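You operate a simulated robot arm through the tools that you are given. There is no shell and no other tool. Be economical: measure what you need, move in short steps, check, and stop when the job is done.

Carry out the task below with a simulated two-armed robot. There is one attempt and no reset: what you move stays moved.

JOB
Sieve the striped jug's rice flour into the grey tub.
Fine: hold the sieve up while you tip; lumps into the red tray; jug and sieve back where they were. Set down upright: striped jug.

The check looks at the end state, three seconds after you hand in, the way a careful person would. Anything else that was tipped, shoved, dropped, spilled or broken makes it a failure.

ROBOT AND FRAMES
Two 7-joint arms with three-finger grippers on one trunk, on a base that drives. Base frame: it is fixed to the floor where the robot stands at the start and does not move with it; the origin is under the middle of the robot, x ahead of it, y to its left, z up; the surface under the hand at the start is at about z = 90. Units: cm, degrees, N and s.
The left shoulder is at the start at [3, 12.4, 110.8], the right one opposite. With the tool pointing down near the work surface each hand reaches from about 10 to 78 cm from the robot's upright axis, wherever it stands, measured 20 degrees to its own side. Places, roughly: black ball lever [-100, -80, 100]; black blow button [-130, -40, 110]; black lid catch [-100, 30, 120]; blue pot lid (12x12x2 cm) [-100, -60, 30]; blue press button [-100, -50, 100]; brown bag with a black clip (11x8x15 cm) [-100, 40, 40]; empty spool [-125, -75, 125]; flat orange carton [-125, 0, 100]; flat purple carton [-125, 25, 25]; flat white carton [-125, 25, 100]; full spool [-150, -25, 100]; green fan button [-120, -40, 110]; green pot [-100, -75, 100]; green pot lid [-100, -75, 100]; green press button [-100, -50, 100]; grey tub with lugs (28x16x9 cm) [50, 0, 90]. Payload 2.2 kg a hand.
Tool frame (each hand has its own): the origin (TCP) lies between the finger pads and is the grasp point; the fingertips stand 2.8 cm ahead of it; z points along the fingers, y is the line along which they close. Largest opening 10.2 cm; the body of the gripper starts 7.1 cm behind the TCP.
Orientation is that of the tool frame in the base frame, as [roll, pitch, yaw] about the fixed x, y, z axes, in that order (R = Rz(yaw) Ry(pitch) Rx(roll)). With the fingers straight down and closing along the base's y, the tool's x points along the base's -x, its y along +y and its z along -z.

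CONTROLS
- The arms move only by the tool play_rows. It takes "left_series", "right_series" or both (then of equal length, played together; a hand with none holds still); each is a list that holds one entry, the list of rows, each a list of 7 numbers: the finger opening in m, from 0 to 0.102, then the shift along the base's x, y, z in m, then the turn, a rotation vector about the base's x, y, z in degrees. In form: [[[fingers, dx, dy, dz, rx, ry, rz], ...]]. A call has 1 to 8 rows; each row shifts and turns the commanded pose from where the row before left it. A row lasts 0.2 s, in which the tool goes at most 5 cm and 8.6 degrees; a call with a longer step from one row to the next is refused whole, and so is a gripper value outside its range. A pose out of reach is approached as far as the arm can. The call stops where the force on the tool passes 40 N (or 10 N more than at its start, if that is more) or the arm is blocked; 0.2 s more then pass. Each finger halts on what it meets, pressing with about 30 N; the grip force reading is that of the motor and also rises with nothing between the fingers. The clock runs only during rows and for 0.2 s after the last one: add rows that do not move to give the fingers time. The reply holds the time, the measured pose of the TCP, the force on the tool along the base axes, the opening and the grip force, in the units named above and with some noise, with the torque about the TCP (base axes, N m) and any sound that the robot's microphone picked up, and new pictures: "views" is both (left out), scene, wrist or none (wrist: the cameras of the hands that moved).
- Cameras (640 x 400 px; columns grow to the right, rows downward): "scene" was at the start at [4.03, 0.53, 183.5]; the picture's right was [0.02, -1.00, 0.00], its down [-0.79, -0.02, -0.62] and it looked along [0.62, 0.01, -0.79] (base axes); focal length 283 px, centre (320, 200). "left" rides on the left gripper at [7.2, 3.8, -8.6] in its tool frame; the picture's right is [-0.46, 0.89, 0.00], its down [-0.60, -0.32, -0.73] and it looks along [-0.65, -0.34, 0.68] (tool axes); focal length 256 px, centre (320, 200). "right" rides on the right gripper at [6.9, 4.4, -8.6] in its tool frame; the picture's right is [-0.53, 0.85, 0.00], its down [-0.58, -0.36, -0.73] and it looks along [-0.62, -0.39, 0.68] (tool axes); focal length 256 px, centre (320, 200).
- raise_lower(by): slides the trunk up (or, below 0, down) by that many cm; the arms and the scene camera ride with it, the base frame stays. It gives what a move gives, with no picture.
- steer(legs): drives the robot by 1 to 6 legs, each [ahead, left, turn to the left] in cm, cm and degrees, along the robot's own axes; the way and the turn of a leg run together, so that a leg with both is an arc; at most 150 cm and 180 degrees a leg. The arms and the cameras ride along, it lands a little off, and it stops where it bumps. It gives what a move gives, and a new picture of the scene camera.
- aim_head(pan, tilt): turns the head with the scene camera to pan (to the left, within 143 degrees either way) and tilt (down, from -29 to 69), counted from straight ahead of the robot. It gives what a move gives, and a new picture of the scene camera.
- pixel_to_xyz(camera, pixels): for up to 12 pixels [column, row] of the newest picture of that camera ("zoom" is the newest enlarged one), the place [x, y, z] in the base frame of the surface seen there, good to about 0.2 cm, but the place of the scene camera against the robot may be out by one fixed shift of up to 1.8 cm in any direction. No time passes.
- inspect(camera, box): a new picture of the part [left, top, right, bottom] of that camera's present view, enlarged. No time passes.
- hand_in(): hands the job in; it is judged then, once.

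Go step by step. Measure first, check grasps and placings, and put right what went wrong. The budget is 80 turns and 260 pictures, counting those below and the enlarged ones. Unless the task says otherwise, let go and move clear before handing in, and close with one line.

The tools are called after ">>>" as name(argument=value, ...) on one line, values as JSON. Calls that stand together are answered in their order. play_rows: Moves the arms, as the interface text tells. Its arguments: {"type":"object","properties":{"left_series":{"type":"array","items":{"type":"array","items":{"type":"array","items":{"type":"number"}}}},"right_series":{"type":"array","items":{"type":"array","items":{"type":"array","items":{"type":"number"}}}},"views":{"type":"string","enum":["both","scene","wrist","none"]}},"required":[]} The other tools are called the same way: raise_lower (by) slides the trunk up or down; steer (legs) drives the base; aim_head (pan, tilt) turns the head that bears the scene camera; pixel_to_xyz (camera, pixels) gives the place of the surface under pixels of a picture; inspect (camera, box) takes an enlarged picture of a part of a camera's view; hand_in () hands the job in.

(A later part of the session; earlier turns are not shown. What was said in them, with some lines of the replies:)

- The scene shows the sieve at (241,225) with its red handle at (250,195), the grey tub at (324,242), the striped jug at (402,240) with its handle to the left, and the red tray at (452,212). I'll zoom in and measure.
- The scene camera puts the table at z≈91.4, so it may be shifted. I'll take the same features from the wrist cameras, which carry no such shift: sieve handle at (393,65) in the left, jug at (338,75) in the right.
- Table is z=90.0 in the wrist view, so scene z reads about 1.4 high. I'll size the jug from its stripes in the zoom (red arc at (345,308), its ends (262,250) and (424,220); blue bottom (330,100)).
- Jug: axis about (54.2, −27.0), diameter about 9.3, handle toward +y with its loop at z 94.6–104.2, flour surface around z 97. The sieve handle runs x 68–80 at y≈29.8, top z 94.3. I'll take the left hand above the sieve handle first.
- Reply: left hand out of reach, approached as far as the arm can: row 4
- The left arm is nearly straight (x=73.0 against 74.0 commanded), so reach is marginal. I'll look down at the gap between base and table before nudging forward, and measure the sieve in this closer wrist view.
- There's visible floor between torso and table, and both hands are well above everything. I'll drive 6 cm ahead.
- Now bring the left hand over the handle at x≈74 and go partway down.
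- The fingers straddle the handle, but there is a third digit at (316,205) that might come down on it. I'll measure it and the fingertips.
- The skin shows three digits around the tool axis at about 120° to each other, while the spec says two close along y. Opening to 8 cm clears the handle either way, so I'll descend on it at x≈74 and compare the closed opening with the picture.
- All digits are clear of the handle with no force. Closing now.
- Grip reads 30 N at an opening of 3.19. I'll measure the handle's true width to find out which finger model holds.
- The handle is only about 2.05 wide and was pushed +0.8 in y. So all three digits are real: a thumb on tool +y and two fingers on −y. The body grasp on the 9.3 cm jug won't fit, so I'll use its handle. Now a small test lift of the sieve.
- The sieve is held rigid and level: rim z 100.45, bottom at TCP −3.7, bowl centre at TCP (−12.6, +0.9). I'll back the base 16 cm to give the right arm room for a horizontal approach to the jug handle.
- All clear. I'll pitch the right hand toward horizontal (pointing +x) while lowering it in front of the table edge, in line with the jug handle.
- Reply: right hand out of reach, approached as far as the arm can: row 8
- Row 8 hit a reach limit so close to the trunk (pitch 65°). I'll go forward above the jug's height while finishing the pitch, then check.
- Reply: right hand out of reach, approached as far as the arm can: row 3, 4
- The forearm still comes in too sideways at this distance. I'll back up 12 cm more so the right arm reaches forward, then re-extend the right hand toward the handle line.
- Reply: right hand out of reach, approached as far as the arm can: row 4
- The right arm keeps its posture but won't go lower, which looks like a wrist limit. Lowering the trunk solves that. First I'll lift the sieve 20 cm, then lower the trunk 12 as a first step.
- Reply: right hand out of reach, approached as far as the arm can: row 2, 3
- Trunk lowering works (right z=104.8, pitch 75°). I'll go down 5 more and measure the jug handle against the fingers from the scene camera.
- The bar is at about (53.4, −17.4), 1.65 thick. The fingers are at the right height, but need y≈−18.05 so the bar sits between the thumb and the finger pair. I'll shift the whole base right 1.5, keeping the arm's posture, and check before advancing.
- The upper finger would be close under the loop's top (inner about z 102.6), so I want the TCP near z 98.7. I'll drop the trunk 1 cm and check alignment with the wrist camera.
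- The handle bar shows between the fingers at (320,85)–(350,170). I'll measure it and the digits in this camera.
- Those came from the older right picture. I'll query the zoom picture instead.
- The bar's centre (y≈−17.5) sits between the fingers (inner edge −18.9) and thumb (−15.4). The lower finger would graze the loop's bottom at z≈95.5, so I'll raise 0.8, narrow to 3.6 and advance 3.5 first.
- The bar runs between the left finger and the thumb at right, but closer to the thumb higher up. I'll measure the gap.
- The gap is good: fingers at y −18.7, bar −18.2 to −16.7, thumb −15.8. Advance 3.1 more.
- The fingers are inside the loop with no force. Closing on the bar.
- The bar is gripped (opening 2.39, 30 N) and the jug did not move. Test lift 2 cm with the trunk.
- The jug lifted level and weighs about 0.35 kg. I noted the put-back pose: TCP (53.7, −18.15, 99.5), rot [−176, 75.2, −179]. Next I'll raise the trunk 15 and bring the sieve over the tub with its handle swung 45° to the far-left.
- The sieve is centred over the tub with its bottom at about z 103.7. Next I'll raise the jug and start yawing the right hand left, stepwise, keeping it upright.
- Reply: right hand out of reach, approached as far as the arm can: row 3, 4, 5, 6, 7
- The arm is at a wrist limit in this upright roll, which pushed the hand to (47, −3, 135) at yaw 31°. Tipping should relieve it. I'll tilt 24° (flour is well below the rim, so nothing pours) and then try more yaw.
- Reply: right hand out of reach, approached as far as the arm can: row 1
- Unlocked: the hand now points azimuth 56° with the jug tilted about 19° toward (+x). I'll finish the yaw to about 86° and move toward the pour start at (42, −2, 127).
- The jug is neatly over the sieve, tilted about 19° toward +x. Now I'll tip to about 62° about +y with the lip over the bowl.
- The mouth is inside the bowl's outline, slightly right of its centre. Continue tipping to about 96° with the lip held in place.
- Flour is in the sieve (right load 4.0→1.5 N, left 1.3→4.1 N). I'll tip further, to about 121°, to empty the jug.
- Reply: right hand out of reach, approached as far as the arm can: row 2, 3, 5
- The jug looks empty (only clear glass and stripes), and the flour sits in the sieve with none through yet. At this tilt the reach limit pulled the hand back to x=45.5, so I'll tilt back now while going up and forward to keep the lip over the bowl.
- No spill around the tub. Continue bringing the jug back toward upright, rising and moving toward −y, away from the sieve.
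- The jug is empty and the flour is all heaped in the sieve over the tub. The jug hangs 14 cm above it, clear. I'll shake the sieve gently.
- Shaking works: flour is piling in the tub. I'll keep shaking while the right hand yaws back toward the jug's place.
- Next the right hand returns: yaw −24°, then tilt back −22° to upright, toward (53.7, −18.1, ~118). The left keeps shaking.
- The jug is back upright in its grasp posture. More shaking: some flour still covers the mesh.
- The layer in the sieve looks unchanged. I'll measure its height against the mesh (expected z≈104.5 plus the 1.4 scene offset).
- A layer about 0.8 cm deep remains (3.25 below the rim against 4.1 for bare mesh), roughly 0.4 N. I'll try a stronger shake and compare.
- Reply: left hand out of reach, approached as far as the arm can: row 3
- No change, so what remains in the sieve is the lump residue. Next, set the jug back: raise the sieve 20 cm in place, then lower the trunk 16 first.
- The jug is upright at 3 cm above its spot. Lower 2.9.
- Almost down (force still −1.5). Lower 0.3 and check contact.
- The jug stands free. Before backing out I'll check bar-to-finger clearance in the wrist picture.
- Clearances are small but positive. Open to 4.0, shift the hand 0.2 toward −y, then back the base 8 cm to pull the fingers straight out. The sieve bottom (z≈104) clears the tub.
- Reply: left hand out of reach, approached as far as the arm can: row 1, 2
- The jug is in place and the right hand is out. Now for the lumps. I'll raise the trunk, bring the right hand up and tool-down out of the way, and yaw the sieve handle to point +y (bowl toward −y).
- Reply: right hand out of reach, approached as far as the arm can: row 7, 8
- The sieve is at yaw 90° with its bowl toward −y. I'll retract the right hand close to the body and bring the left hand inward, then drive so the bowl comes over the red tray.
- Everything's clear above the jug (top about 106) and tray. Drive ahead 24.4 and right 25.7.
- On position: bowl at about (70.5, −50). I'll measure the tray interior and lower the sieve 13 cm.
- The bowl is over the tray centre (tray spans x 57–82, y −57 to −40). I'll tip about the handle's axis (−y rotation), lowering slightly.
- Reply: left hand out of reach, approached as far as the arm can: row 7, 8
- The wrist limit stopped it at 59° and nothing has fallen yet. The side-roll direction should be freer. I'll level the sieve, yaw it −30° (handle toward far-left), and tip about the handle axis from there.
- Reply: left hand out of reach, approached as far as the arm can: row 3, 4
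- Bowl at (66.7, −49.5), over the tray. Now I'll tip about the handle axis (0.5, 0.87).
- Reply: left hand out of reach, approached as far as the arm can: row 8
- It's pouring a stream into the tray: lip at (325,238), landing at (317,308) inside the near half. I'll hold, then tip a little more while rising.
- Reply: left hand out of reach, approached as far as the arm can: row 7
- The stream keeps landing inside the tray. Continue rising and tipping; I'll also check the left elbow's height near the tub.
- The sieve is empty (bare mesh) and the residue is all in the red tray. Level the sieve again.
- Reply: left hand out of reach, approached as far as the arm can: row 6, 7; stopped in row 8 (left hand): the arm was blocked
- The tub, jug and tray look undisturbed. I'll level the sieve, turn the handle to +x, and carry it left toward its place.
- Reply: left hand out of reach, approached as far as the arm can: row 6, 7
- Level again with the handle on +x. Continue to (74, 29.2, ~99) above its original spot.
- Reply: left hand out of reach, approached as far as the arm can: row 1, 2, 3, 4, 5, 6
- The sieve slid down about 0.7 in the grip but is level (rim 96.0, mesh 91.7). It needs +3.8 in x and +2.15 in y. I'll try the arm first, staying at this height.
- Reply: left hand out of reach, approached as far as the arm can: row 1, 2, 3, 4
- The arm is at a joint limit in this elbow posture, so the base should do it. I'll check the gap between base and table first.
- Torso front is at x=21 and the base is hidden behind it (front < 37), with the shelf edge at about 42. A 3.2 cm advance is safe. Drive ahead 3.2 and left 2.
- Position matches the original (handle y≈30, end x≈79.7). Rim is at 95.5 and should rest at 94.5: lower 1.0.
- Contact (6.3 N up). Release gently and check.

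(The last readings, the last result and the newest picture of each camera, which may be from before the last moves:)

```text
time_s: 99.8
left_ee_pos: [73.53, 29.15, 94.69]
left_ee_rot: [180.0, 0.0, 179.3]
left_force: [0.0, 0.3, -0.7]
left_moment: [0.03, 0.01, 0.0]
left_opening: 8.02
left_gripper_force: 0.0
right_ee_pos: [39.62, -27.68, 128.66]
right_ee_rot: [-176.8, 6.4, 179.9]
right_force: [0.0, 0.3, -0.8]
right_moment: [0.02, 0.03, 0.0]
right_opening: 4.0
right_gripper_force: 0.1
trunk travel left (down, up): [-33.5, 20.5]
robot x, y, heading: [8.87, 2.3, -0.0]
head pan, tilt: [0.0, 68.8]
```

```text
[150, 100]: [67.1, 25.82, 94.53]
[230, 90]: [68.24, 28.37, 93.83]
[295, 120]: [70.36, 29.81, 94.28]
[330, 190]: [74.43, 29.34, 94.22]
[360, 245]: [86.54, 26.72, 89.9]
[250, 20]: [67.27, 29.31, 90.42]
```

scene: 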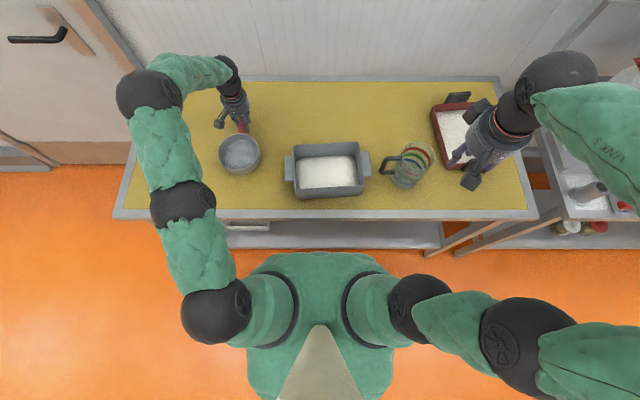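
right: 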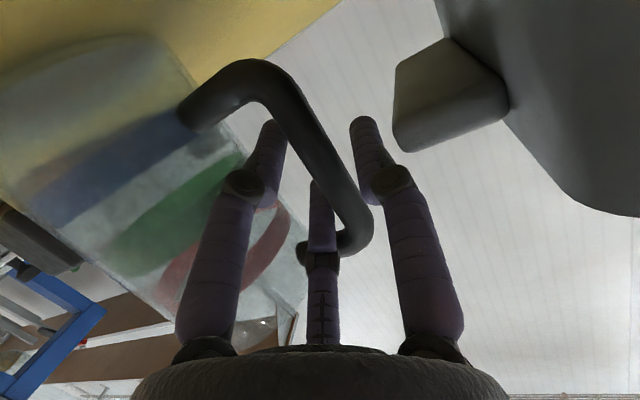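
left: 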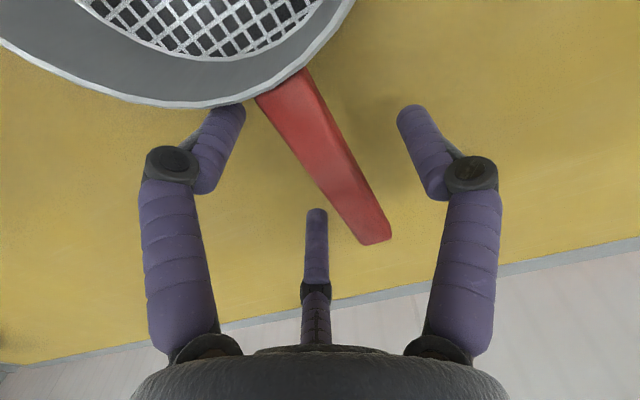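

The sieve rests flat (rim 94.5, handle 94.25) at its original place. I'll lift the left hand straight up and back the robot off a bit, then look over everything.

>>> play_rows(left_series=[[[0.08, 0, 0, 0.02, 0, 0, 0], [0.08, 0, 0, 0.03, 0, 0, 0], [0.08, 0, 0, 0.04, 0, 0, 0], [0.08, 0, 0, 0.05, 0, 0, 0], [0.08, 0, 0, 0.05, 0, 0, 0], [0.08, 0, 0, 0.05, 0, 0, 0]]], views="none")

>>> steer(legs=[[-20, 0, 0]])

>>> aim_head(pan=-3, tilt=50)

>>> inspect(camera="scene", box=[120, 120, 320, 245])

>>> inspect(camera="scene", box=[300, 120, 500, 245])

```text
time_s: 101.2
left_ee_pos: [69.81, 27.36, 116.4]
left_ee_rot: [-180.0, 0.1, 179.3]
left_force: [0.1, 0.0, -0.2]
left_moment: [0.01, -0.04, 0.06]
left_opening: 8.0
left_gripper_force: 0.1
left hand out of reach, approached as far as the arm can: row 2, 3, 4, 5, 6
right_ee_pos: [39.66, -27.61, 128.65]
right_ee_rot: [-176.8, 6.4, 179.9]
right_force: [-0.2, -0.2, -1.1]
right_moment: [0.04, -0.05, -0.02]
right_opening: 4.01
right_gripper_force: 0.0
trunk travel left (down, up): [-33.5, 20.5]
robot x, y, heading: [8.84, 2.4, 0.2]
head pan, tilt: [0.0, 68.8]
```

```text
time_s: 102.8
left_ee_pos: [50.04, 27.28, 116.27]
left_ee_rot: [180.0, 0.1, 179.2]
left_force: [-0.6, 0.7, 0.2]
left_moment: [-0.01, -0.02, -0.01]
left_opening: 8.0
left_gripper_force: 0.0
right_ee_pos: [19.64, -27.68, 128.62]
right_ee_rot: [-177.0, 6.3, 179.8]
right_force: [-0.2, 0.2, 0.0]
right_moment: [0.0, -0.01, 0.03]
right_opening: 3.98
right_gripper_force: 0.0
trunk travel left (down, up): [-33.5, 20.5]
robot x, y, heading: [-11.16, 2.05, -0.1]
head pan, tilt: [0.0, 68.8]
```

scene: 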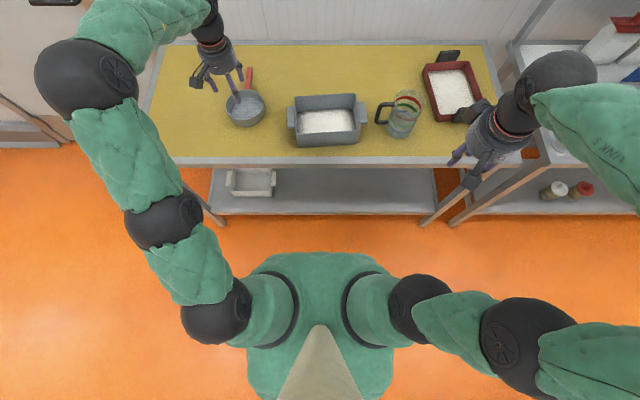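

```text
time_s: 103.6
left_ee_pos: [50.27, 27.33, 116.12]
left_ee_rot: [180.0, 0.0, 179.2]
left_force: [0.6, -0.3, -0.2]
left_moment: [-0.01, 0.01, 0.03]
left_opening: 8.03
left_gripper_force: 0.1
right_ee_pos: [19.72, -27.68, 128.72]
right_ee_rot: [-177.0, 6.4, 179.8]
right_force: [0.1, 1.0, 0.1]
right_moment: [0.01, 0.03, 0.02]
right_opening: 4.01
right_gripper_force: 0.1
trunk travel left (down, up): [-33.5, 20.5]
robot x, y, heading: [-11.1, 1.83, -0.1]
head pan, tilt: [-3.0, 50.0]
```

scene: 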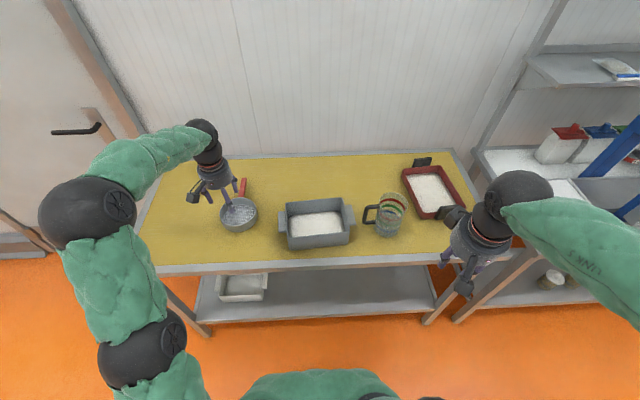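

```text
3.20 times, centred on (220, 182) of scene
```

zoom: 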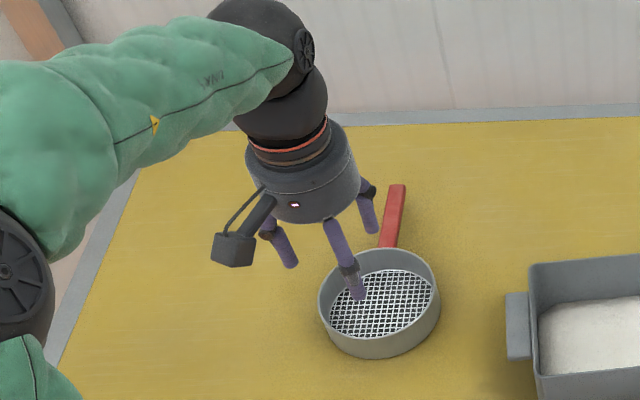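

```text
3.20 times, centred on (400, 182) of scene
```

zoom: 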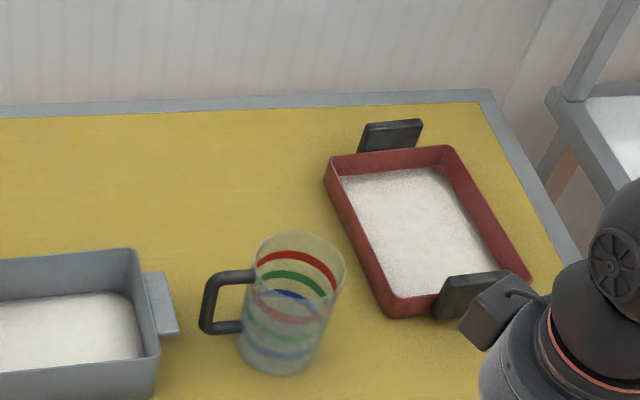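

The jug stands upright and empty at its place. The sieve is flat at its place, the flour is in the grey tub and the lumps are in the red tray. The table is clean and both hands are clear, so I'm handing in.

>>> hand_in()

```text
The job is handed in.
```

The rice flour is sieved into the grey tub with the sieve held up, and the residue that would not shake through is in the red tray. The jug stands upright where it was, the sieve is back in its place, and I saw no spills.
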